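You operate a simulated robot arm through the tools that you are given. There is no shell and no other tool.

The job below is to be done with a simulated robot arm. You get a single attempt, and the scene is never put back.

JOB
Put the mixer's lever to rest, close the feed, then clear the empty tin marked fine and switch off.
Fine: the tin goes on the free square; the full tin stays. Set down upright: what you pick out.

The check looks at the end state, three seconds after you hand in, the way a careful person would. Anything else that was tipped, shoved, dropped, spilled or broken makes it a failure.

ROBOT AND FRAMES
A 6-joint arm with a two-finger gripper, fixed in place. Base frame: the origin is at the foot of the arm, x ahead of it, y to its left, z up. Lengths are in mm, angles in rad, forces in N, time in s.
Its first joint turns from -2.897 to 2.897 rad. Payload 1.71 kg.
The TCP is the grasp point between the finger pads, 20 mm short of the fingertips. In the tool frame z runs along the fingers and y along their closing line. Largest opening 96 mm; the body of the gripper starts 113 mm behind the TCP.
Orientation is that of the tool frame in the base frame, as a unit quaternion [x, y, z, w]. With the fingers straight down and closing along the base's y, the tool's x points along the base's -x, its y along +y and its z along -z.

CONTROLS
- The arm moves only by the tool nudge_tool. Its argument "increments" is one flat list of numbers, 7 for each row, row after row: the turn, a rotation vector about the tool's x, y, z in units of 6 degrees (1.0 is 6 degrees), then the shift along the tool's x, y, z in units of 30 mm (1.0 is 30 mm), then the opening, from 0 (shut) to 1 (fully open). In form: [wx, wy, wz, x, y, z, fingers, wx, wy, wz, x, y, z, fingers, ...]. A call has 1 to 20 rows; each row shifts and turns the commanded pose from where the row before left it, along the tool's axes as they then stand. A call with a number of a shift or a turn outside -1 to 1 is refused whole. A row lasts 0.2 s, in which the tool goes at most 50 mm and 0.15 rad; a call with a longer step from one row to the next is refused whole, and so is a gripper value outside its range. Where a pose cannot be reached the arm comes as near as it can. A force on the tool above 60 N (or 10 N above the force at the start of the call, whichever is more), or a blocked arm, ends the call early, and 0.2 s more pass. The fingers move at their own pace (about 45 mm/s each) and stop on an object; they squeeze with about 22 N. The grip force told is the motor's: it shows also when the fingers shut on nothing. Time passes only in rows, and 0.2 s behind the last, so rows that do not move let the fingers close. It gives the time, the measured TCP pose, the force on the tool (base axes), the opening and the grip force at its end, in the units of the frame above (readings bear some noise), with the torque about the TCP (base axes, N m) and any sound that the robot's microphone picked up.
- Cameras (640 x 400 px; columns grow to the right, rows downward): "scene" is fixed at [219.7, -499.5, 1531.8]; the picture's right is [0.99, -0.14, 0.00], its down [-0.04, -0.26, -0.97] and it looks along [0.13, 0.96, -0.26] (base axes); focal length 369 px, centre (320, 200). "wrist" rides on the gripper at [66, 14, -145] in the tool frame; the picture's right is [-0.21, 0.98, 0.00], its down [-0.88, -0.19, -0.45] and it looks along [-0.44, -0.09, 0.90] (tool axes); focal length 275 px, centre (320, 200). There is no depth. A picture from a camera that has moved, and an enlarged one, comes with that camera's place and axes in the base frame and with its lens.
- snapshot(camera): a new picture of that camera. No time passes.
- raise_lower(by): slides the trunk up (or, below 0, down) by that many mm; the arm rides with it, the base frame stays. It gives what a move gives, with no picture.
- inspect(camera, box): a new picture of the part [left, top, right, bottom] of that camera's present view, enlarged. No time passes.
- job_done(): hands the job in; it is judged then, once.

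Places have to be worked out from the pictures, the camera data and where the tool is seen. Open the gripper and draw the arm clear of the work before you hand the job in, unless the task says otherwise.

The tools are called after ">>>" as name(argument=value, ...) on one line, values as JSON. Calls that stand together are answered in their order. nudge_tool: Moves the arm, as the interface text tells. Its arguments: {"type":"object","properties":{"increments":{"type":"array"}},"required":["increments"]} The other tools are called the same way: raise_lower (by) slides the trunk up or down; snapshot (camera) takes a picture; inspect (camera, box) takes an enlarged picture of a part of a camera's view; job_done () hands the job in.

At the start:

```text
t: 0.0
tcp_pos: [220.0, 395.1, 1301.4]
tool_rot: [0.0, 1.0, 0.0, -0.001]
force: [0.4, 0.1, -0.8]
moment: [0.01, 0.0, 0.01]
opening: 96.0
grasp_force: 0.2
trunk travel left (down, up): [-200.0, 190.0]
```

scene: 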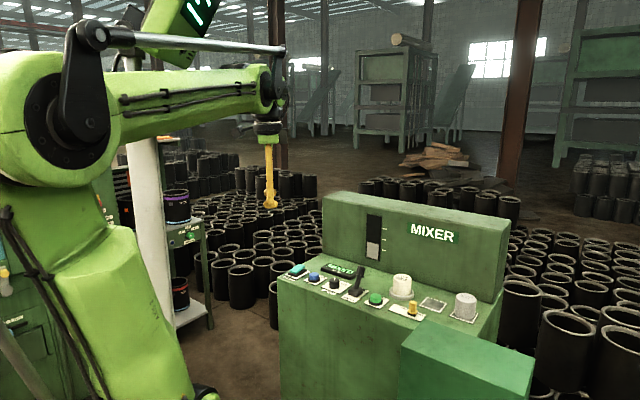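
wrist: 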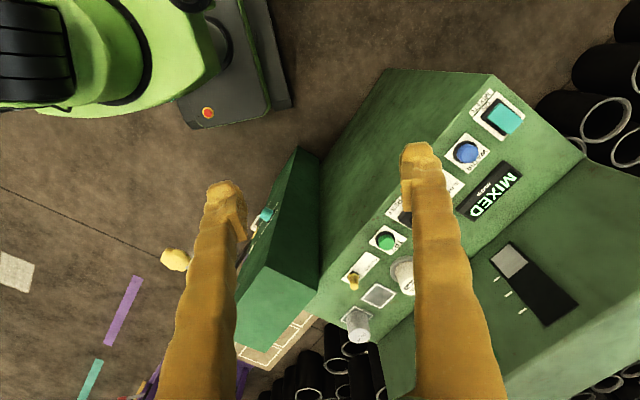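

I start by looking closer at the machine's panel and surroundings in both cameras.

>>> inspect(camera="scene", box=[270, 180, 540, 350])

>>> inspect(camera="wrist", box=[220, 60, 620, 380])

>>> inspect(camera="scene", box=[100, 120, 280, 350])

```text
2.35 times, centred on (405, 265) of scene
camera zoom: at [219.7, -499.5, 1531.8], right [0.99, -0.14, 0.0], down [-0.04, -0.26, -0.97], along [0.13, 0.96, -0.26], focal length 868 px, centre (120, 47)
```

zoom: 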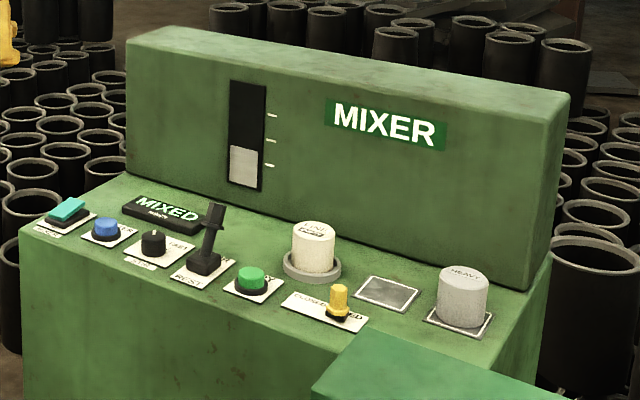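

```text
1.25 times, centred on (420, 220) of wrist
camera zoom: at [153.6, 409.9, 1448.1], right [0.21, 0.98, 0.0], down [0.88, -0.19, 0.44], along [0.43, -0.09, -0.9], focal length 344 px, centre (195, 175)
```

zoom: 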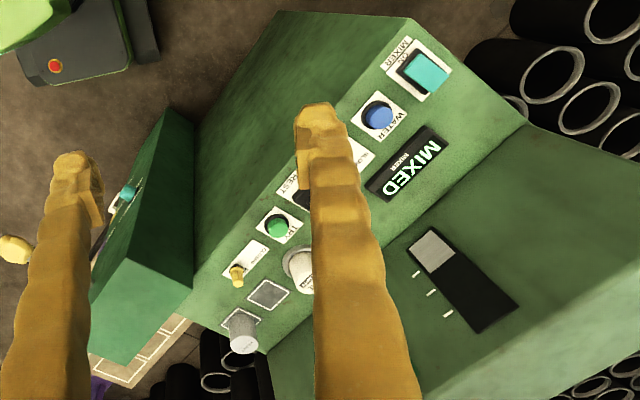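

```text
1.74 times, centred on (190, 235) of scene
camera zoom: at [219.7, -499.5, 1531.8], right [0.99, -0.14, 0.0], down [-0.04, -0.26, -0.97], along [0.13, 0.96, -0.26], focal length 641 px, centre (546, 139)
```

zoom: 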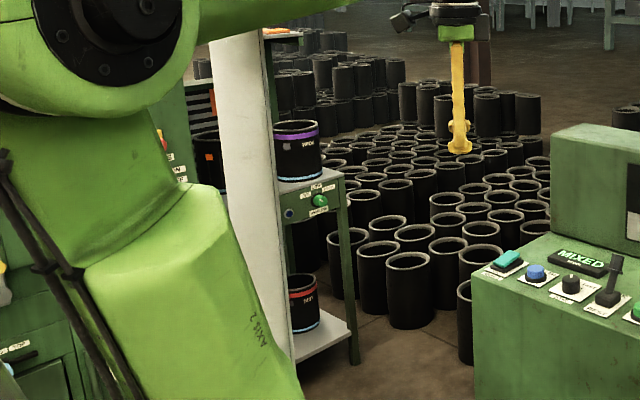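

I need to read the labels, so I zoom in much more on each control.

>>> inspect(camera="scene", box=[275, 255, 375, 315])

>>> inspect(camera="scene", box=[350, 265, 430, 325])

>>> inspect(camera="scene", box=[385, 265, 485, 330])

>>> inspect(camera="wrist", box=[320, 200, 440, 350])

>>> inspect(camera="wrist", box=[440, 80, 540, 220])

```text
6.40 times, centred on (325, 285) of scene
camera zoom: at [219.7, -499.5, 1531.8], right [0.99, -0.14, 0.0], down [-0.04, -0.26, -0.97], along [0.13, 0.96, -0.26], focal length 2360 px, centre (288, -344)
```

zoom: 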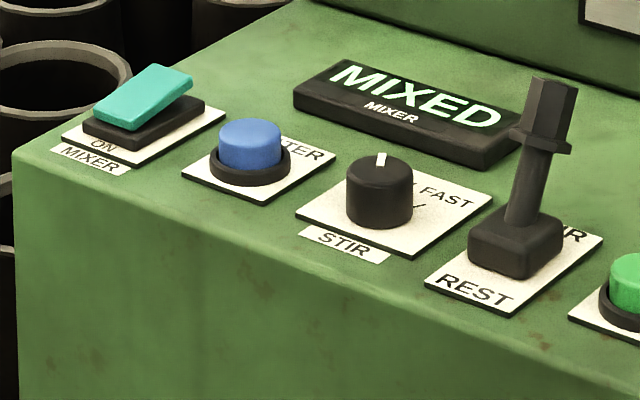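

```text
6.67 times, centred on (390, 295) of scene
camera zoom: at [219.7, -499.5, 1531.8], right [0.99, -0.14, 0.0], down [-0.04, -0.26, -0.97], along [0.13, 0.96, -0.26], focal length 2458 px, centre (-147, -433)
```

zoom: 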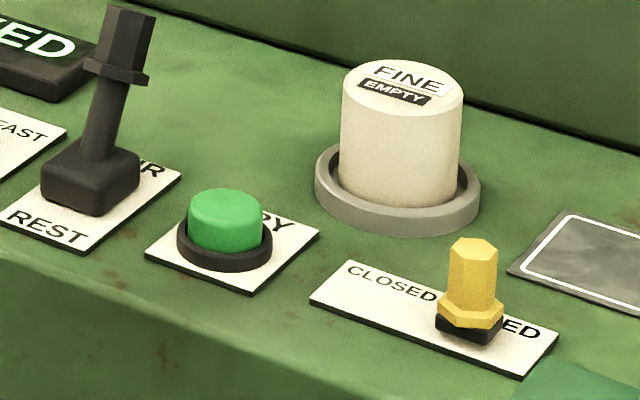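

```text
6.15 times, centred on (435, 298) of scene
camera zoom: at [219.7, -499.5, 1531.8], right [0.99, -0.14, 0.0], down [-0.04, -0.26, -0.97], along [0.13, 0.96, -0.26], focal length 2269 px, centre (-388, -400)
```

zoom: 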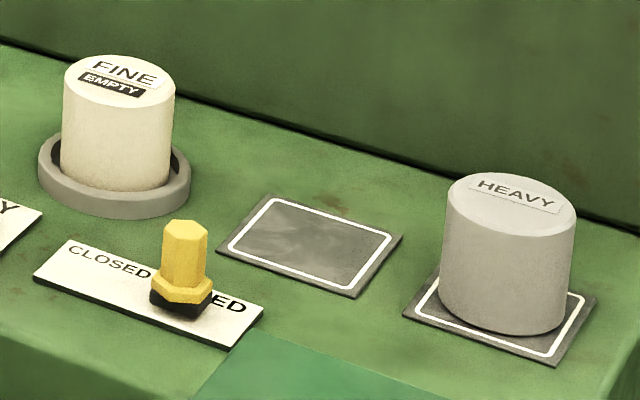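

```text
2.67 times, centred on (380, 275) of wrist
camera zoom: at [153.6, 409.9, 1448.1], right [0.21, 0.98, 0.0], down [0.88, -0.19, 0.44], along [0.43, -0.09, -0.9], focal length 734 px, centre (160, 0)
```

zoom: 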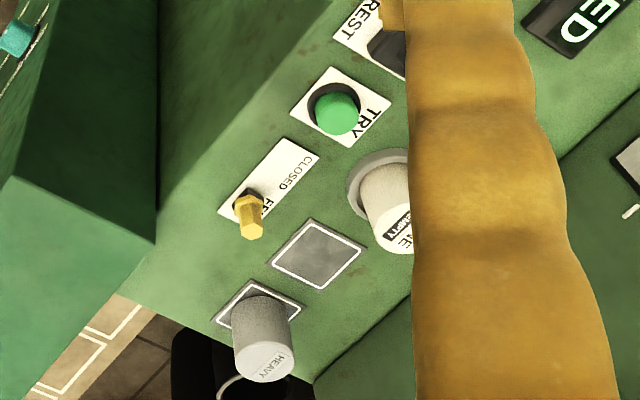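

```text
2.86 times, centred on (490, 150) of wrist
camera zoom: at [153.6, 409.9, 1448.1], right [0.21, 0.98, 0.0], down [0.88, -0.19, 0.44], along [0.43, -0.09, -0.9], focal length 786 px, centre (-166, 343)
```

zoom: 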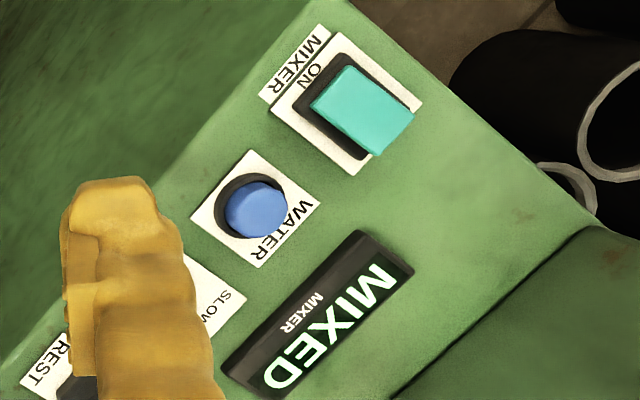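

The layout: teal MIXER rocker (ON), WATER, STIR knob, a lever (REST at the operator side), TRY, a yellow FEED slide/toggle (CLOSED on its left), the FINE EMPTY tin in a dish, a free square, and the HEAVY tin. I estimate the row runs from about (314, 732) to (766, 380) with the surface at z≈920, so I turn the tool in place to square it with the row.

>>> nudge_tool(increments=[0, 0, -0.96, 0, 0, 0, 1, 0, 0, -0.96, 0, 0, 0, 1, 0, 0, -0.96, 0, 0, 0, 1, 0, 0, -0.96, 0, 0, 0, 1, 0, 0, -0.96, 0, 0, 0, 1, 0, 0, -0.96, 0, 0, 0, 1, 0, 0, -0.96, 0, 0, 0, 1, 0, 0, -0.96, 0, 0, 0, 1, 0, 0, -0.96, 0, 0, 0, 1])

>>> snapshot(camera="wrist")

>>> snapshot(camera="scene")

```text
t: 2.0
tcp_pos: [201.8, 394.8, 1305.5]
tool_rot: [-0.438, 0.899, -0.002, 0.006]
force: [0.2, -0.3, 0.0]
moment: [0.0, 0.02, 0.0]
opening: 95.9
grasp_force: 0.0
trunk travel left (down, up): [-200.0, 190.0]
```

```text
taken
camera wrist: at [147.2, 352.2, 1450.3], right [-0.64, 0.77, -0.01], down [0.68, 0.58, 0.45], along [0.35, 0.29, -0.89], focal length 275 px, centre (320, 200)
```

wrist: 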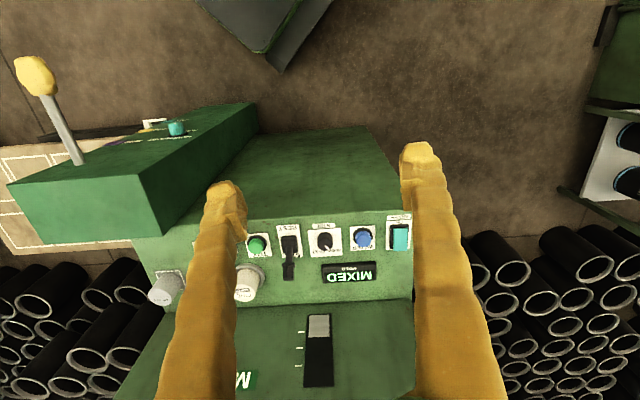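

```text
taken
```

scene: 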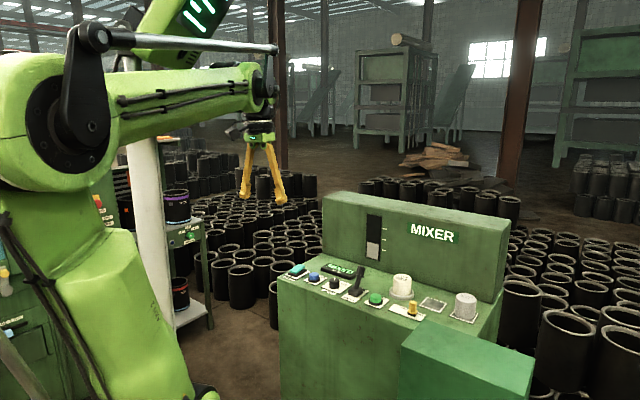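

The tool is now squared to the row (image shows controls nearly horizontal). I move toward the panel centre, staying high, for a better look.

>>> nudge_tool(increments=[0, 0, 0, -0.82, -0.7, 0.26, 1, 0, 0, 0, -0.82, -0.7, 0.26, 1, 0, 0, 0, -0.82, -0.7, 0.26, 1, 0, 0, 0, -0.82, -0.7, 0.26, 1, 0, 0, 0, -0.82, -0.7, 0.26, 1, 0, 0, 0, -0.82, -0.7, 0.26, 1, 0, 0, 0, -0.82, -0.7, 0.26, 1])

>>> snapshot(camera="wrist")

>>> snapshot(camera="scene")

```text
t: 3.6
tcp_pos: [420.0, 441.4, 1248.6]
tool_rot: [-0.437, 0.9, -0.002, 0.005]
force: [0.5, 0.1, 0.1]
moment: [0.0, 0.03, -0.01]
opening: 96.1
grasp_force: 0.1
trunk travel left (down, up): [-200.0, 190.0]
```

```text
taken
camera wrist: at [367.4, 399.2, 1393.9], right [-0.64, 0.77, -0.01], down [0.68, 0.57, 0.45], along [0.35, 0.29, -0.89], focal length 275 px, centre (320, 200)
```

wrist: 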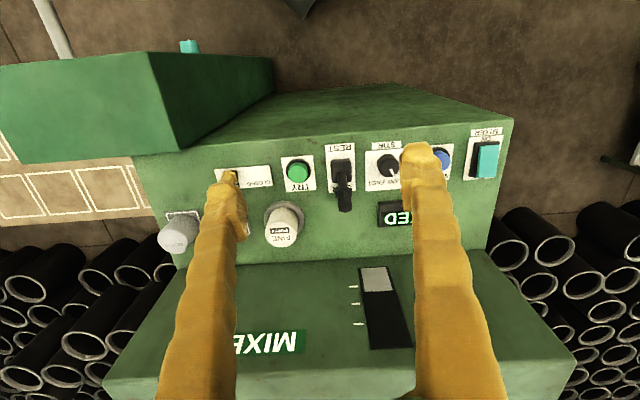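

```text
taken
```

scene: 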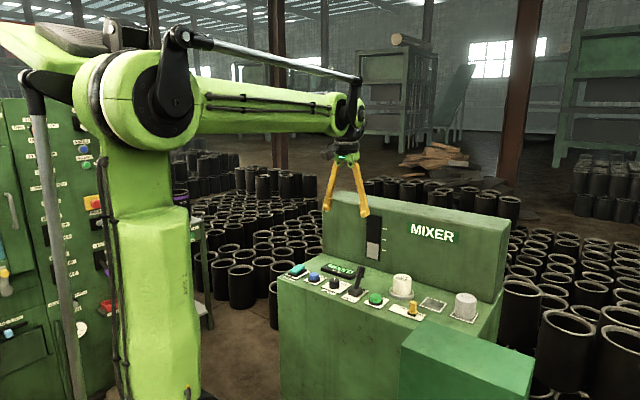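

I zoom in on the wrist view to measure the controls.

>>> inspect(camera="wrist", box=[150, 110, 350, 270])

>>> inspect(camera="wrist", box=[310, 110, 530, 270])

```text
2.50 times, centred on (250, 190) of wrist
camera zoom: at [367.4, 399.2, 1393.9], right [-0.64, 0.77, -0.01], down [0.68, 0.57, 0.45], along [0.35, 0.29, -0.89], focal length 688 px, centre (495, 225)
```

zoom: 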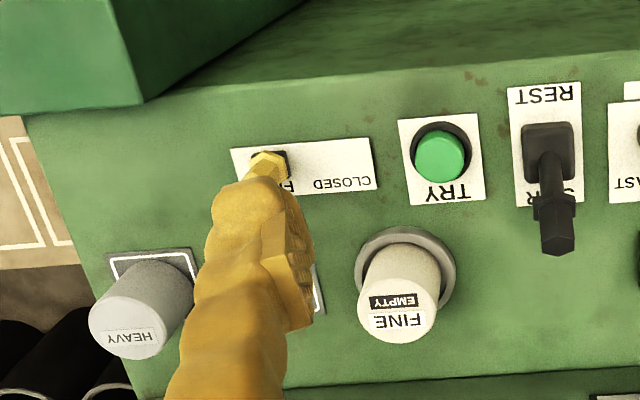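

```text
2.50 times, centred on (420, 190) of wrist
camera zoom: at [367.4, 399.2, 1393.9], right [-0.64, 0.77, -0.01], down [0.68, 0.57, 0.45], along [0.35, 0.29, -0.89], focal length 688 px, centre (70, 225)
```

zoom: 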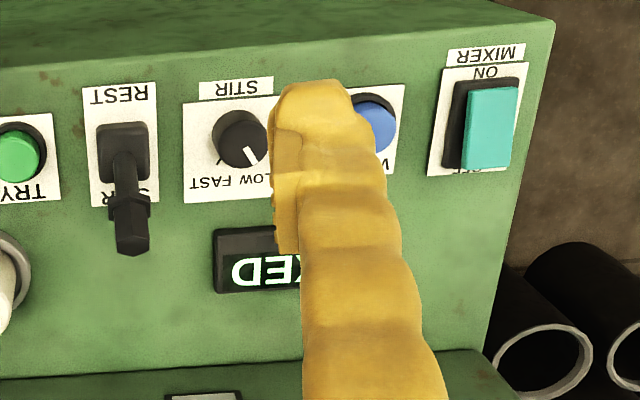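

Triangulating both views: panel surface z≈931, row direction about 45° (e=(-0.707, 0.707)), lever tip about (505, 562, 1010), FINE tin about (630, 524) with its top at 987, free square about (702, 444), HEAVY about (768, 382). I turn 6.8° more and drop closer over the FEED control to see it.

>>> nudge_tool(increments=[0, 0, 0.565, 0, 0, 0, 1, 0, 0, 0.565, 0, 0, 0, 1, 0, 0, 0, -0.205, -0.767, 0.857, 1, 0, 0, 0, -0.205, -0.767, 0.857, 1, 0, 0, 0, -0.205, -0.767, 0.857, 1, 0, 0, 0, -0.205, -0.767, 0.857, 1, 0, 0, 0, -0.205, -0.767, 0.857, 1])

>>> snapshot(camera="wrist")

>>> snapshot(camera="scene")

```text
t: 5.2
tcp_pos: [527.1, 379.5, 1124.9]
tool_rot: [-0.383, 0.924, -0.002, 0.007]
force: [0.5, 0.7, -0.6]
moment: [0.03, 0.03, 0.01]
opening: 95.9
grasp_force: 0.1
trunk travel left (down, up): [-200.0, 190.0]
```

```text
taken
camera wrist: at [468.9, 344.3, 1270.1], right [-0.55, 0.84, -0.01], down [0.74, 0.49, 0.46], along [0.38, 0.24, -0.89], focal length 275 px, centre (320, 200)
```

wrist: 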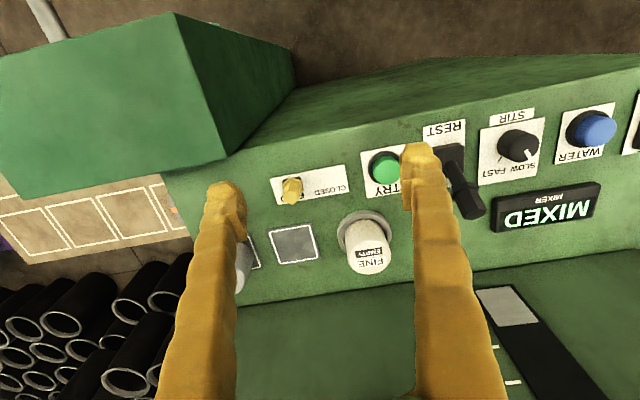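

```text
taken
```

scene: 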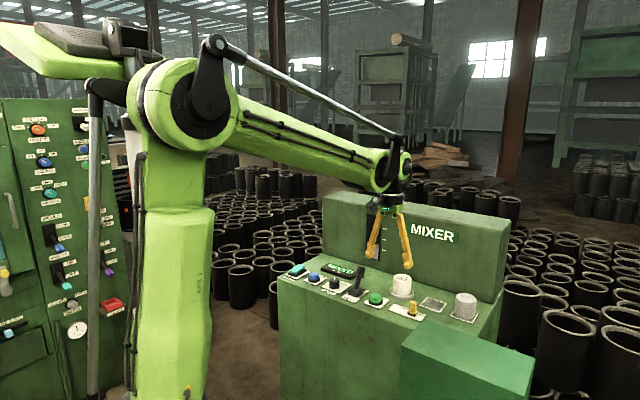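

Now at 45°. I zoom in on FEED, the tin area and the lever.

>>> inspect(camera="wrist", box=[255, 150, 415, 290])

>>> inspect(camera="wrist", box=[260, 155, 360, 225])

>>> inspect(camera="wrist", box=[400, 90, 640, 260])

```text
2.86 times, centred on (335, 220) of wrist
camera zoom: at [468.9, 344.3, 1270.1], right [-0.55, 0.84, -0.01], down [0.74, 0.49, 0.46], along [0.38, 0.24, -0.89], focal length 786 px, centre (277, 143)
```

zoom: 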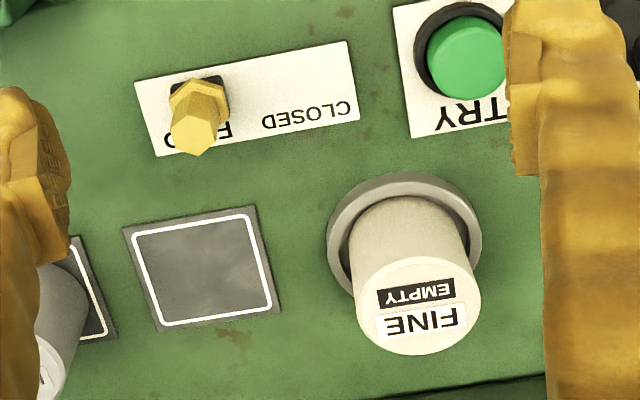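

```text
5.71 times, centred on (310, 190) of wrist
camera zoom: at [468.9, 344.3, 1270.1], right [-0.55, 0.84, -0.01], down [0.74, 0.49, 0.46], along [0.38, 0.24, -0.89], focal length 1573 px, centre (377, 257)
```

zoom: 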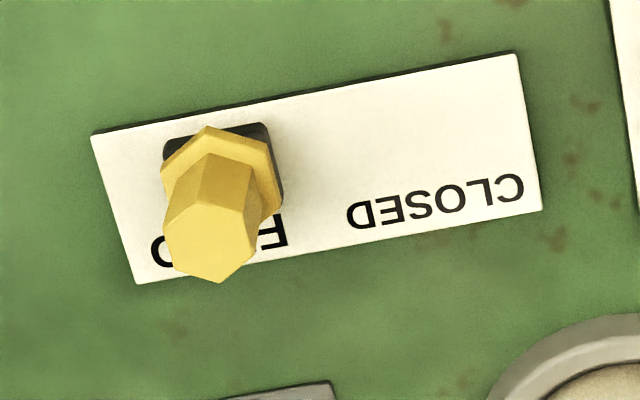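

```text
2.35 times, centred on (520, 175) of wrist
camera zoom: at [468.9, 344.3, 1270.1], right [-0.55, 0.84, -0.01], down [0.74, 0.49, 0.46], along [0.38, 0.24, -0.89], focal length 648 px, centre (-151, 259)
```

zoom: 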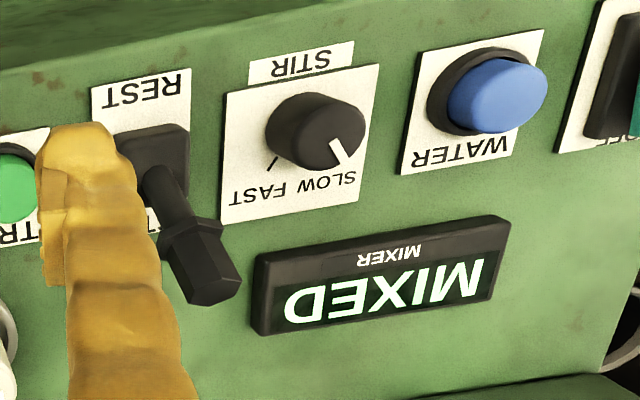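

FEED is an upright knob slider (top about (614, 394, 976)) that must slide ~51 mm along +e to CLOSED. First the lever: I close the fingers and move above and behind it (a≈41, b≈-805).

>>> nudge_tool(increments=[0, 0, 0, -0.911, 0.806, 0.139, 0, 0, 0, 0, -0.911, 0.806, 0.139, 0, 0, 0, 0, -0.911, 0.806, 0.139, 0, 0, 0, 0, -0.911, 0.806, 0.139, 0, 0, 0, 0, -0.911, 0.806, 0.139, 0, 0, 0, 0, -0.911, 0.806, 0.139, 0])

>>> snapshot(camera="wrist")

>>> snapshot(camera="scene")

```text
t: 6.6
tcp_pos: [541.2, 598.7, 1103.0]
tool_rot: [-0.383, 0.924, -0.002, 0.007]
force: [-0.7, -1.3, 0.2]
moment: [-0.01, -0.02, -0.04]
opening: 0.0
grasp_force: 22.5
trunk travel left (down, up): [-200.0, 190.0]
```

```text
taken
camera wrist: at [482.5, 562.6, 1246.4], right [-0.55, 0.84, -0.01], down [0.74, 0.49, 0.46], along [0.38, 0.24, -0.89], focal length 275 px, centre (320, 200)
```

wrist: 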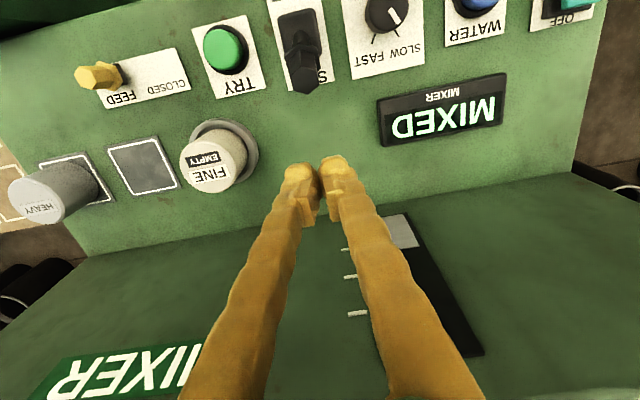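

```text
taken
```

scene: 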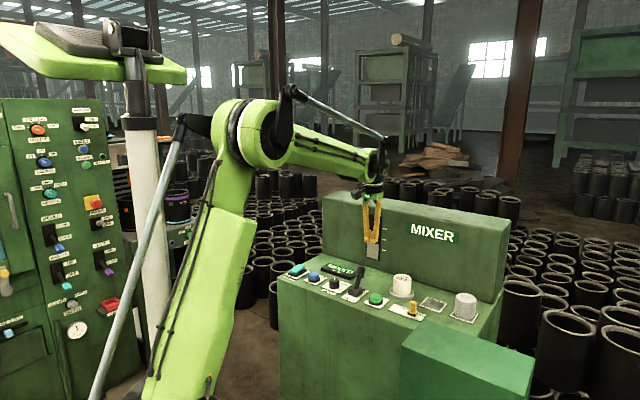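

Position matches my lever estimate (this view again gives its tip at (505, 562)). I descend behind the lever and take a look before pushing.

>>> nudge_tool(increments=[0, 0, 0, 0, 0, 0.833, 0, 0, 0, 0, 0, 0, 0.833, 0, 0, 0, 0, 0, 0, 0.833, 0, 0, 0, 0, 0, 0, 0.8, 0])

>>> snapshot(camera="wrist")

>>> inspect(camera="scene", box=[270, 170, 510, 330])

```text
t: 7.6
tcp_pos: [543.4, 600.6, 1002.0]
tool_rot: [-0.382, 0.924, -0.002, 0.007]
force: [0.2, 0.6, 0.1]
moment: [0.02, -0.03, 0.0]
opening: 0.1
grasp_force: 22.0
trunk travel left (down, up): [-200.0, 190.0]
```

```text
taken
camera wrist: at [484.5, 565.0, 1146.8], right [-0.55, 0.84, -0.01], down [0.74, 0.49, 0.46], along [0.38, 0.24, -0.89], focal length 275 px, centre (320, 200)
```

wrist: 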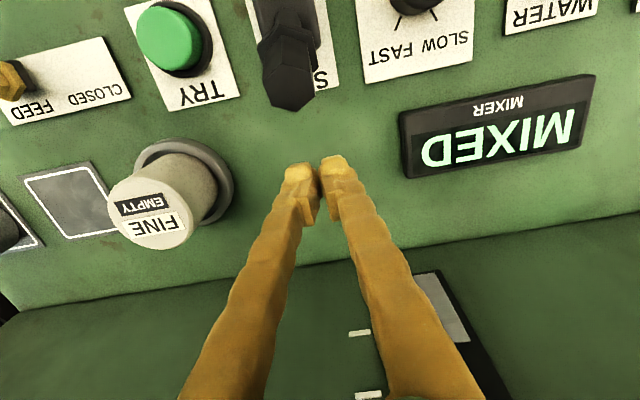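

```text
2.50 times, centred on (390, 250) of scene
camera zoom: at [219.7, -499.5, 1531.8], right [0.99, -0.14, 0.0], down [-0.04, -0.26, -0.97], along [0.13, 0.96, -0.26], focal length 922 px, centre (145, 75)
```

zoom: 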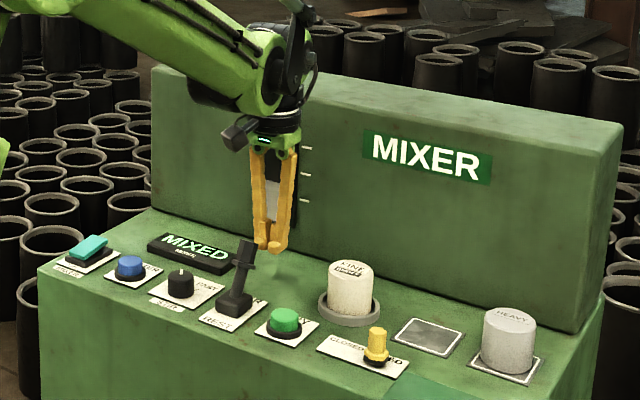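

Fingers are straight behind the lever at its handle height. I push gently toward the operator side.

>>> nudge_tool(increments=[0, 0, 0, 0.5, 0, 0, 0, 0, 0, 0, 0.5, 0, 0, 0, 0, 0, 0, 0.3, 0, 0, 0, 0, 0, 0, 0.3, 0, 0, 0, 0, 0, 0, 0.3, 0, 0, 0])

>>> snapshot(camera="wrist")

```text
t: 8.8
tcp_pos: [502.0, 558.2, 1001.8]
tool_rot: [-0.384, 0.923, -0.002, 0.007]
force: [-0.5, 2.0, 1.6]
moment: [-0.03, 0.05, 0.01]
opening: 0.0
grasp_force: 21.7
trunk travel left (down, up): [-200.0, 190.0]
```

```text
taken
camera wrist: at [443.8, 522.2, 1146.8], right [-0.55, 0.84, -0.01], down [0.74, 0.49, 0.45], along [0.38, 0.24, -0.89], focal length 275 px, centre (320, 200)
```

wrist: 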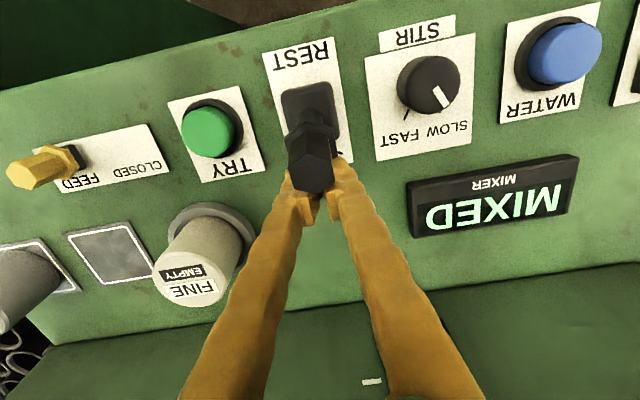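

The lever is being pushed with low force (~2 N). I continue in small steps.

>>> nudge_tool(increments=[0, 0, 0, 0.25, 0, 0, 0, 0, 0, 0, 0.25, 0, 0, 0, 0, 0, 0, 0.25, 0, 0, 0, 0, 0, 0, 0.2, 0, 0, 0])

>>> snapshot(camera="wrist")

>>> inspect(camera="scene", box=[300, 220, 420, 320])

```text
t: 9.8
tcp_pos: [482.3, 537.8, 999.6]
tool_rot: [-0.383, 0.924, -0.002, 0.006]
force: [0.0, -0.2, -1.2]
moment: [-0.02, -0.03, 0.04]
opening: 0.0
grasp_force: 22.1
trunk travel left (down, up): [-200.0, 190.0]
```

```text
taken
camera wrist: at [424.0, 502.4, 1146.8], right [-0.55, 0.84, -0.01], down [0.74, 0.49, 0.45], along [0.38, 0.24, -0.89], focal length 275 px, centre (320, 200)
```

wrist: 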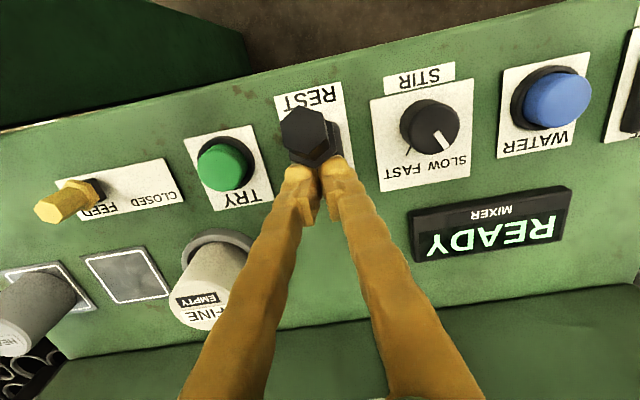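

```text
4.00 times, centred on (360, 270) of scene
camera zoom: at [219.7, -499.5, 1531.8], right [0.99, -0.14, 0.0], down [-0.04, -0.26, -0.97], along [0.13, 0.96, -0.26], focal length 1475 px, centre (160, -80)
```

zoom: 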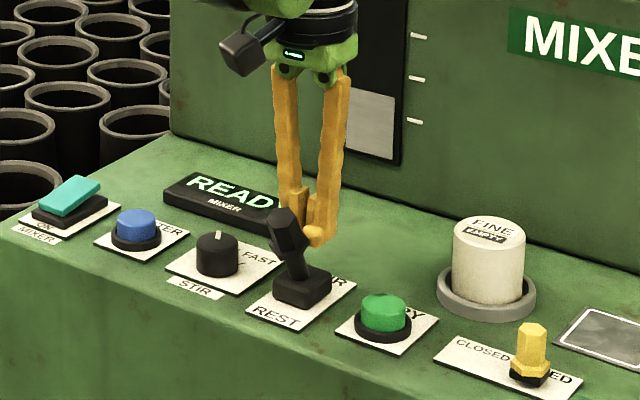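

The sign changed to READY and the lever now leans to REST (tip b≈-683, symmetrical to before). I back off, rise, and check that it stays.

>>> nudge_tool(increments=[0, 0, 0, -0.7, 0, 0, 0, 0, 0, 0, -0.7, 0, 0, 0, 0, 0, 0, 0, 0, -1, 0, 0, 0, 0, 0, 0, -1, 0, 0, 0, 0, 0, 0, -1, 0])

>>> snapshot(camera="wrist")

>>> inspect(camera="scene", box=[300, 220, 420, 320])

```text
t: 11.0
tcp_pos: [511.5, 567.1, 1092.6]
tool_rot: [-0.384, 0.923, -0.002, 0.007]
force: [-0.4, 0.5, -0.2]
moment: [-0.04, 0.01, 0.01]
opening: 0.0
grasp_force: 21.5
trunk travel left (down, up): [-200.0, 190.0]
```

```text
taken
camera wrist: at [452.3, 531.5, 1237.9], right [-0.55, 0.84, -0.01], down [0.74, 0.49, 0.46], along [0.38, 0.24, -0.89], focal length 275 px, centre (320, 200)
```

wrist: 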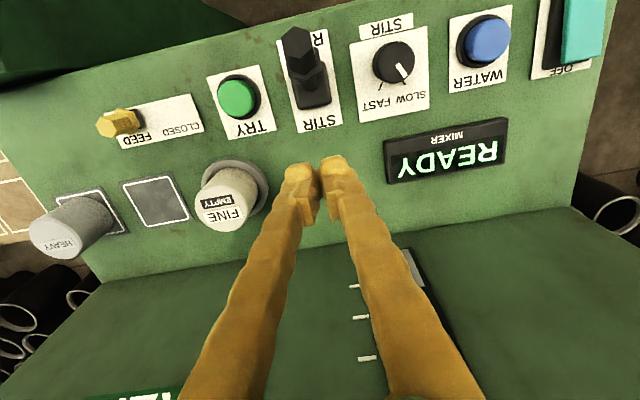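

```text
4.00 times, centred on (360, 270) of scene
camera zoom: at [219.7, -499.5, 1531.8], right [0.99, -0.14, 0.0], down [-0.04, -0.26, -0.97], along [0.13, 0.96, -0.26], focal length 1475 px, centre (160, -80)
```

zoom: 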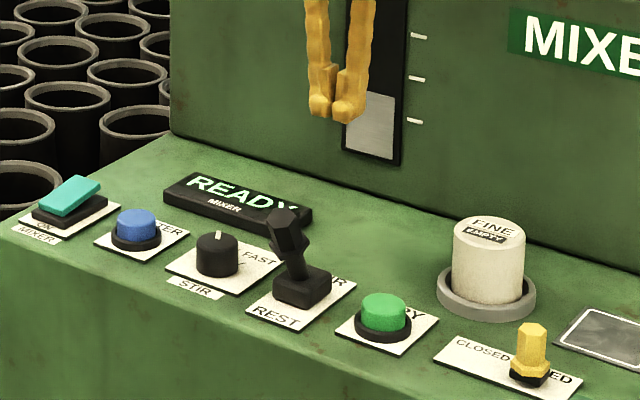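

Lever stays at REST. Next I move above the FEED knob (a≈-155, b≈-712) with the gripper part open and check alignment.

>>> nudge_tool(increments=[0, 0, 0, 0.241, -0.925, 0.08, 0.57, 0, 0, 0, 0.241, -0.925, 0.08, 0.57, 0, 0, 0, 0.241, -0.925, 0.08, 0.57, 0, 0, 0, 0.241, -0.925, 0.08, 0.57, 0, 0, 0, 0.241, -0.925, 0.08, 0.57, 0, 0, 0, 0.241, -0.925, 0.08, 0.57, 0, 0, 0, 0.241, -0.925, 0.08, 0.57])

>>> snapshot(camera="wrist")

>>> inspect(camera="scene", box=[330, 200, 510, 330])

```text
t: 12.6
tcp_pos: [612.9, 395.7, 1076.6]
tool_rot: [-0.384, 0.923, -0.002, 0.007]
force: [0.3, -0.4, -1.1]
moment: [-0.04, -0.02, -0.02]
opening: 54.6
grasp_force: 0.1
trunk travel left (down, up): [-200.0, 190.0]
```

```text
taken
camera wrist: at [554.7, 358.4, 1221.9], right [-0.55, 0.84, -0.01], down [0.74, 0.49, 0.46], along [0.38, 0.24, -0.89], focal length 275 px, centre (320, 200)
```

wrist: 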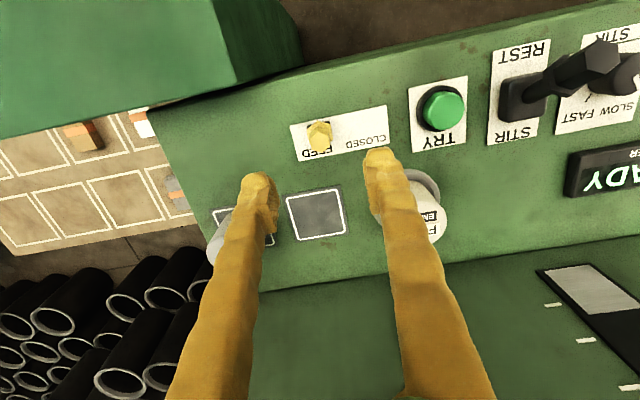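

```text
3.08 times, centred on (420, 265) of scene
camera zoom: at [219.7, -499.5, 1531.8], right [0.99, -0.14, 0.0], down [-0.04, -0.26, -0.97], along [0.13, 0.96, -0.26], focal length 1134 px, centre (12, 0)
```

zoom: 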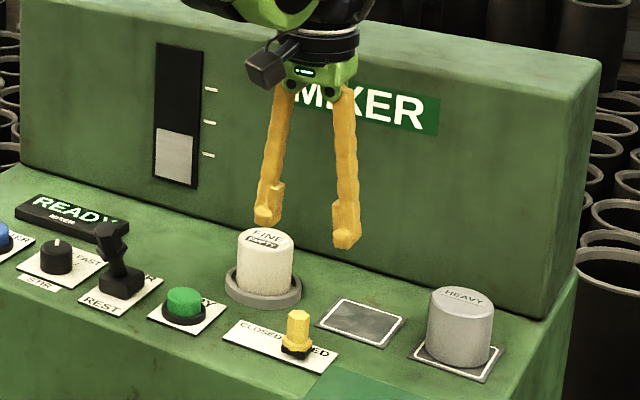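

I zoom on the knob to confirm its offset from the fingers before descending.

>>> inspect(camera="wrist", box=[270, 90, 410, 180])

```text
4.44 times, centred on (340, 135) of wrist
camera zoom: at [554.7, 358.4, 1221.9], right [-0.55, 0.84, -0.01], down [0.74, 0.49, 0.46], along [0.38, 0.24, -0.89], focal length 1224 px, centre (231, 489)
```

zoom: 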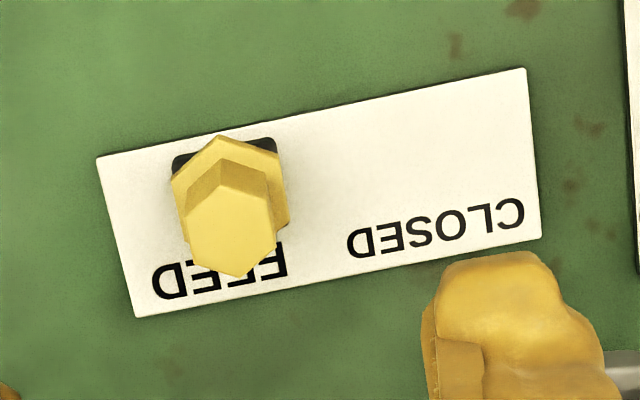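

Knob centre is at (612, 394), within 2 mm of the TCP. I descend so the pads straddle its shaft, then close.

>>> nudge_tool(increments=[0, 0, 0, 0, 0, 0.87, 0.57, 0, 0, 0, 0, 0, 0.87, 0.57, 0, 0, 0, 0, 0, 0.87, 0.57, 0, 0, 0, 0, 0, 0.87, 0.57, 0, 0, 0, 0, 0, 0, 0.57])

>>> snapshot(camera="wrist")

>>> inspect(camera="scene", box=[360, 230, 480, 330])

```text
t: 13.8
tcp_pos: [613.6, 394.3, 973.0]
tool_rot: [-0.382, 0.924, -0.002, 0.007]
force: [-0.1, -0.7, -0.4]
moment: [0.0, 0.01, -0.01]
opening: 54.8
grasp_force: 0.1
trunk travel left (down, up): [-200.0, 190.0]
```

```text
taken
camera wrist: at [554.2, 357.8, 1118.3], right [-0.55, 0.84, -0.01], down [0.74, 0.49, 0.45], along [0.38, 0.24, -0.89], focal length 275 px, centre (320, 200)
```

wrist: 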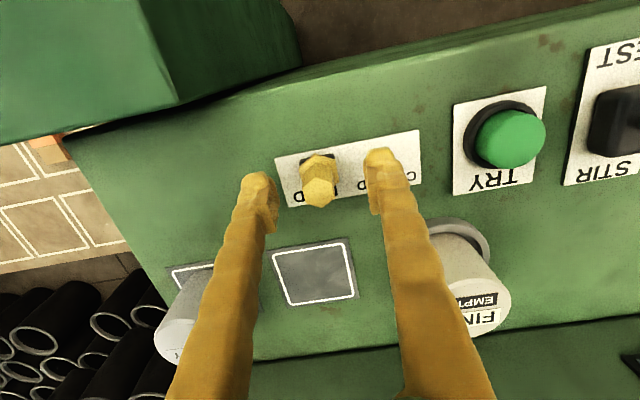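

```text
4.00 times, centred on (420, 280) of scene
camera zoom: at [219.7, -499.5, 1531.8], right [0.99, -0.14, 0.0], down [-0.04, -0.26, -0.97], along [0.13, 0.96, -0.26], focal length 1475 px, centre (-80, -120)
```

zoom: 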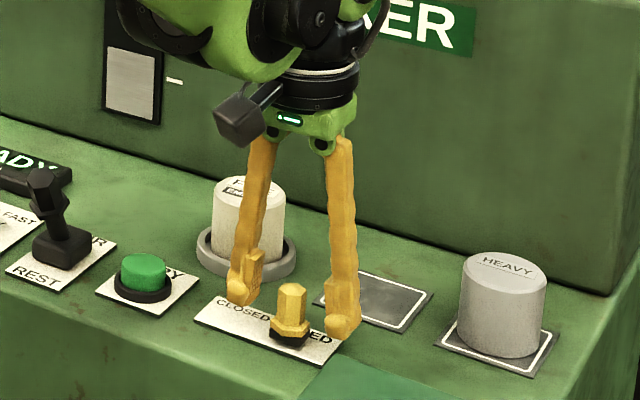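

The pads straddle the knob cleanly. I close on it.

>>> nudge_tool(increments=[0, 0, 0, 0, 0, 0, 0, 0, 0, 0, 0, 0, 0, 0, 0, 0, 0, 0, 0, 0, 0, 0, 0, 0, 0, 0, 0, 0])

>>> inspect(camera="scene", box=[360, 230, 480, 330])

```text
t: 14.8
tcp_pos: [611.9, 394.5, 973.0]
tool_rot: [-0.384, 0.924, -0.002, 0.006]
force: [-0.7, 0.2, -2.1]
moment: [0.02, 0.0, -0.01]
opening: 18.7
grasp_force: 34.9
trunk travel left (down, up): [-200.0, 190.0]
```

```text
4.00 times, centred on (420, 280) of scene
camera zoom: at [219.7, -499.5, 1531.8], right [0.99, -0.14, 0.0], down [-0.04, -0.26, -0.97], along [0.13, 0.96, -0.26], focal length 1475 px, centre (-80, -120)
```

zoom: 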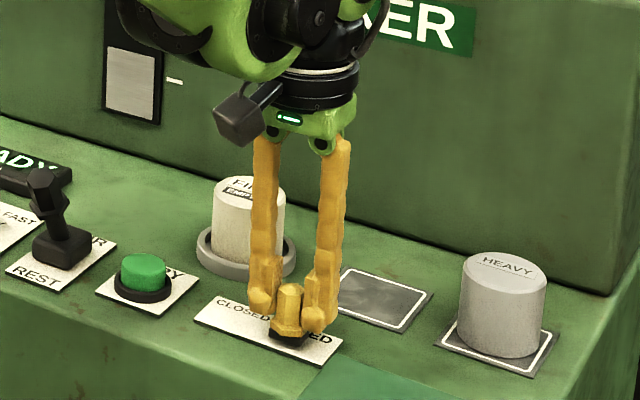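

Gripped (18.7 mm). I slide it a little toward CLOSED and watch the force.

>>> nudge_tool(increments=[0, 0, 0, 0, 0.15, 0, 0, 0, 0, 0, 0, 0.15, 0, 0, 0, 0, 0, 0, 0.15, 0, 0])

>>> inspect(camera="scene", box=[360, 230, 480, 330])

```text
t: 15.6
tcp_pos: [602.8, 403.3, 973.4]
tool_rot: [-0.382, 0.924, -0.002, 0.007]
force: [-2.7, -2.5, 24.7]
moment: [-0.33, 0.32, 0.02]
opening: 18.8
grasp_force: 35.0
trunk travel left (down, up): [-200.0, 190.0]
```

```text
4.00 times, centred on (420, 280) of scene
camera zoom: at [219.7, -499.5, 1531.8], right [0.99, -0.14, 0.0], down [-0.04, -0.26, -0.97], along [0.13, 0.96, -0.26], focal length 1475 px, centre (-80, -120)
```

zoom: 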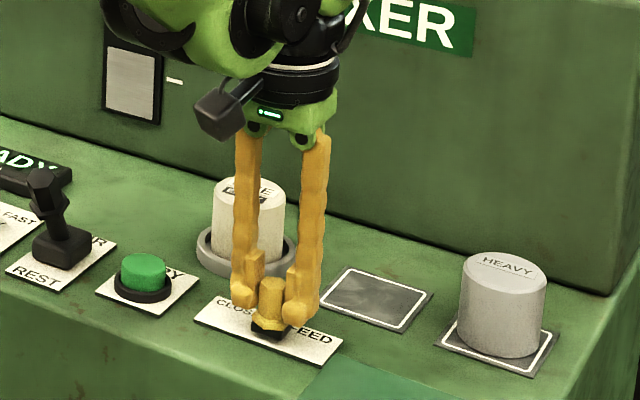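

It slides, but there's 25 N of vertical load from the grip constraint. I loosen to 24 mm so that one pad just pushes the knob sideways.

>>> nudge_tool(increments=[0, 0, 0, 0, 0, 0, 0.26, 0, 0, 0, 0, 0, 0, 0.26, 0, 0, 0, 0, 0.1, 0, 0.26, 0, 0, 0, 0, 0.1, 0, 0.26])

>>> inspect(camera="scene", box=[360, 230, 480, 330])

```text
t: 16.6
tcp_pos: [599.2, 408.2, 972.1]
tool_rot: [-0.383, 0.924, -0.002, 0.007]
force: [-0.2, 0.2, 0.2]
moment: [0.01, 0.0, -0.01]
opening: 25.0
grasp_force: 0.1
trunk travel left (down, up): [-200.0, 190.0]
```

```text
4.00 times, centred on (420, 280) of scene
camera zoom: at [219.7, -499.5, 1531.8], right [0.99, -0.14, 0.0], down [-0.04, -0.26, -0.97], along [0.13, 0.96, -0.26], focal length 1475 px, centre (-80, -120)
```

zoom: 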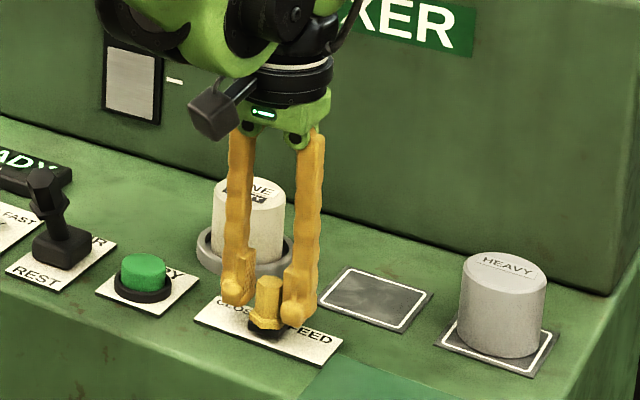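

Load is gone. I push on toward CLOSED in small steps.

>>> nudge_tool(increments=[0, 0, 0, 0, 0.2, 0, 0.26, 0, 0, 0, 0, 0.2, 0, 0.26, 0, 0, 0, 0, 0.2, 0, 0.26, 0, 0, 0, 0, 0.2, 0, 0.26, 0, 0, 0, 0, 0.15, 0, 0.26])

>>> inspect(camera="scene", box=[360, 230, 480, 330])

>>> snapshot(camera="wrist")

```text
t: 17.8
tcp_pos: [581.9, 428.7, 972.5]
tool_rot: [-0.382, 0.924, -0.002, 0.006]
force: [5.4, -7.7, 2.7]
moment: [-0.15, -0.07, 0.02]
opening: 31.4
grasp_force: 4.4
trunk travel left (down, up): [-200.0, 190.0]
```

```text
4.00 times, centred on (420, 280) of scene
camera zoom: at [219.7, -499.5, 1531.8], right [0.99, -0.14, 0.0], down [-0.04, -0.26, -0.97], along [0.13, 0.96, -0.26], focal length 1475 px, centre (-80, -120)
```

zoom: 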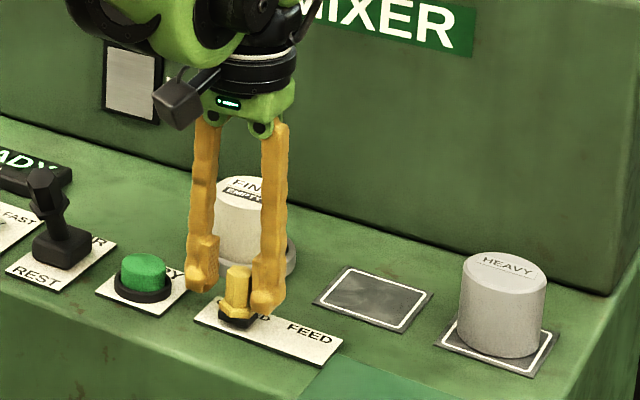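

```text
taken
camera wrist: at [523.1, 391.7, 1117.1], right [-0.55, 0.84, -0.01], down [0.74, 0.49, 0.46], along [0.38, 0.24, -0.89], focal length 275 px, centre (320, 200)
```

wrist: 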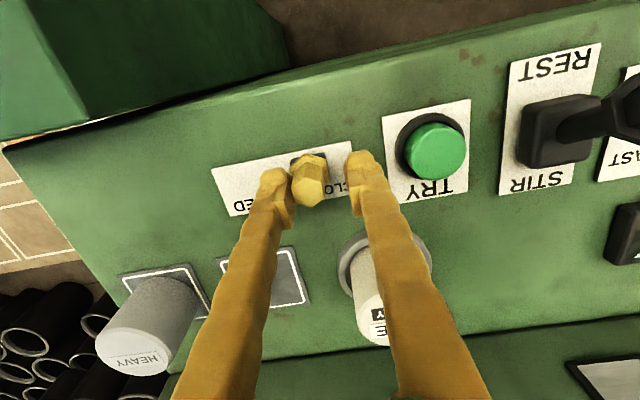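

The finger was pushed back ~3 mm at ~9 N, perhaps the end stop. I zoom in to compare the knob with the CLOSED label.

>>> inspect(camera="wrist", box=[200, 110, 380, 230])

>>> inspect(camera="scene", box=[395, 280, 455, 325])

```text
3.33 times, centred on (290, 170) of wrist
camera zoom: at [523.1, 391.7, 1117.1], right [-0.55, 0.84, -0.01], down [0.74, 0.49, 0.46], along [0.38, 0.24, -0.89], focal length 918 px, centre (420, 300)
```

zoom: 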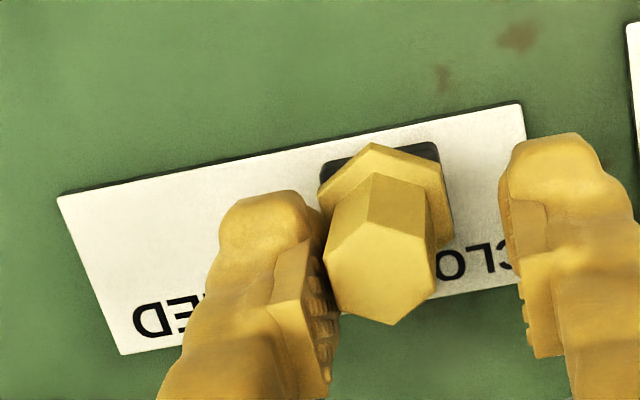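

```text
8.89 times, centred on (425, 302) of scene
camera zoom: at [219.7, -499.5, 1531.8], right [0.99, -0.14, 0.0], down [-0.04, -0.26, -0.97], along [0.13, 0.96, -0.26], focal length 3277 px, centre (-613, -711)
```

zoom: 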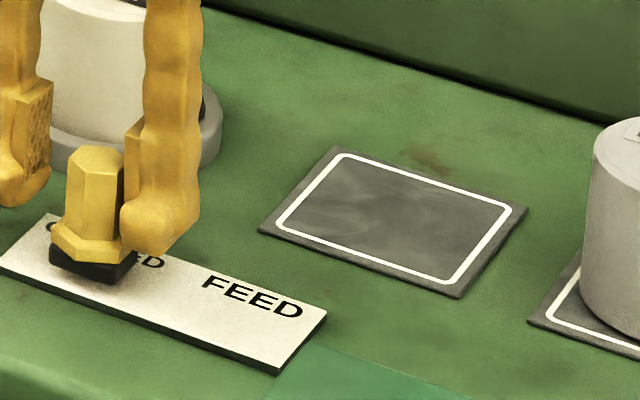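

By symmetry on the plate (0.30 → 0.70 of its length) the slider is at its CLOSED end stop. I centre the open fingers around the knob and rise straight up.

>>> nudge_tool(increments=[0, 0, 0, 0, -0.1, 0, 0.38, 0, 0, 0, 0, -0.13, 0, 0.38, 0, 0, 0, 0, 0, -0.5, 0.38, 0, 0, 0, 0, 0, -1, 0.38, 0, 0, 0, 0, 0, -1, 0.38, 0, 0, 0, 0, 0, -1, 0.38])

>>> snapshot(camera="wrist")

>>> inspect(camera="scene", box=[330, 200, 510, 330])

```text
t: 19.2
tcp_pos: [584.4, 422.2, 1077.5]
tool_rot: [-0.384, 0.923, -0.001, 0.006]
force: [-0.2, -1.1, -0.7]
moment: [0.01, -0.02, -0.02]
opening: 36.8
grasp_force: 0.0
trunk travel left (down, up): [-200.0, 190.0]
```

```text
taken
camera wrist: at [526.5, 386.2, 1220.9], right [-0.55, 0.84, -0.01], down [0.74, 0.49, 0.46], along [0.38, 0.24, -0.89], focal length 275 px, centre (320, 200)
```

wrist: 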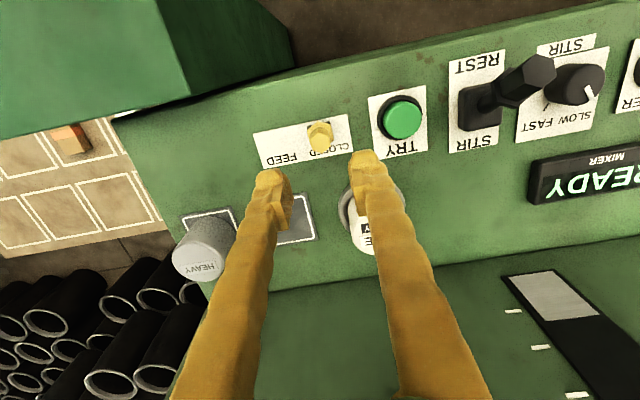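

```text
3.08 times, centred on (420, 265) of scene
camera zoom: at [219.7, -499.5, 1531.8], right [0.99, -0.14, 0.0], down [-0.04, -0.26, -0.97], along [0.13, 0.96, -0.26], focal length 1134 px, centre (12, 0)
```

zoom: 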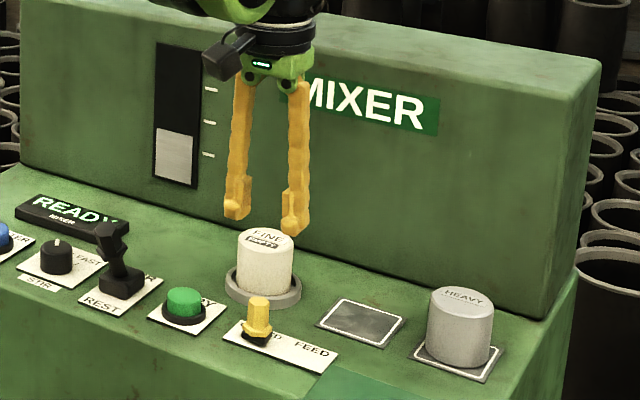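

FEED is closed and undisturbed. I open fully and shift sideways to measure the FINE tin between the fingers.

>>> nudge_tool(increments=[0, 0, 0, 0.2, 0.5, -0.3, 1, 0, 0, 0, 0.2, 0.5, -0.3, 1, 0, 0, 0, 0.2, 0.3, -0.2, 1, 0, 0, 0, 0, 0, 0, 1])

>>> snapshot(camera="wrist")

>>> inspect(camera="wrist", box=[230, 150, 430, 290])

>>> inspect(camera="scene", box=[380, 260, 450, 310])

```text
t: 20.2
tcp_pos: [542.8, 439.1, 1099.8]
tool_rot: [-0.383, 0.924, -0.003, 0.007]
force: [-0.6, -0.3, 0.6]
moment: [0.01, -0.02, 0.01]
opening: 96.0
grasp_force: 0.0
trunk travel left (down, up): [-200.0, 190.0]
```

```text
taken
camera wrist: at [485.0, 402.4, 1244.4], right [-0.55, 0.84, -0.01], down [0.74, 0.49, 0.46], along [0.38, 0.24, -0.89], focal length 275 px, centre (320, 200)
```

wrist: 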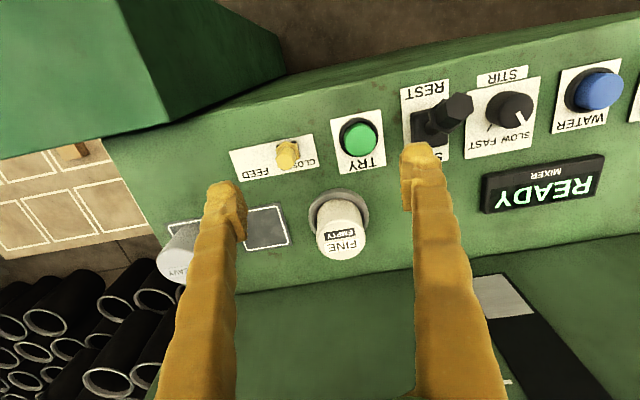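

```text
2.86 times, centred on (330, 220) of wrist
camera zoom: at [485.0, 402.4, 1244.4], right [-0.55, 0.84, -0.01], down [0.74, 0.49, 0.46], along [0.38, 0.24, -0.89], focal length 786 px, centre (291, 143)
```

zoom: 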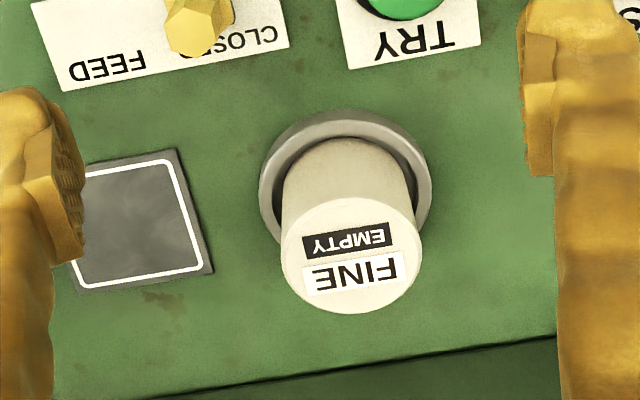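

```text
8.00 times, centred on (415, 285) of scene
camera zoom: at [219.7, -499.5, 1531.8], right [0.99, -0.14, 0.0], down [-0.04, -0.26, -0.97], along [0.13, 0.96, -0.26], focal length 2950 px, centre (-440, -480)
```

zoom: 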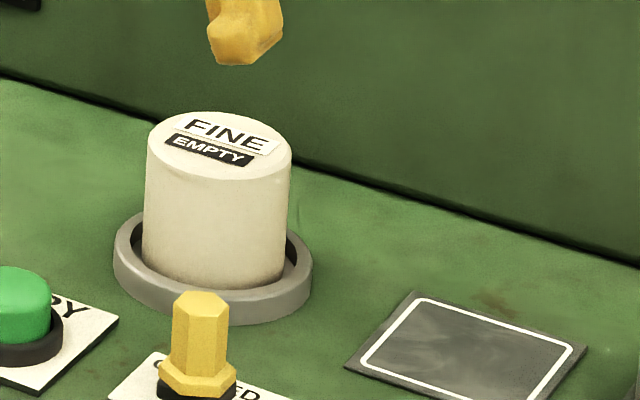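

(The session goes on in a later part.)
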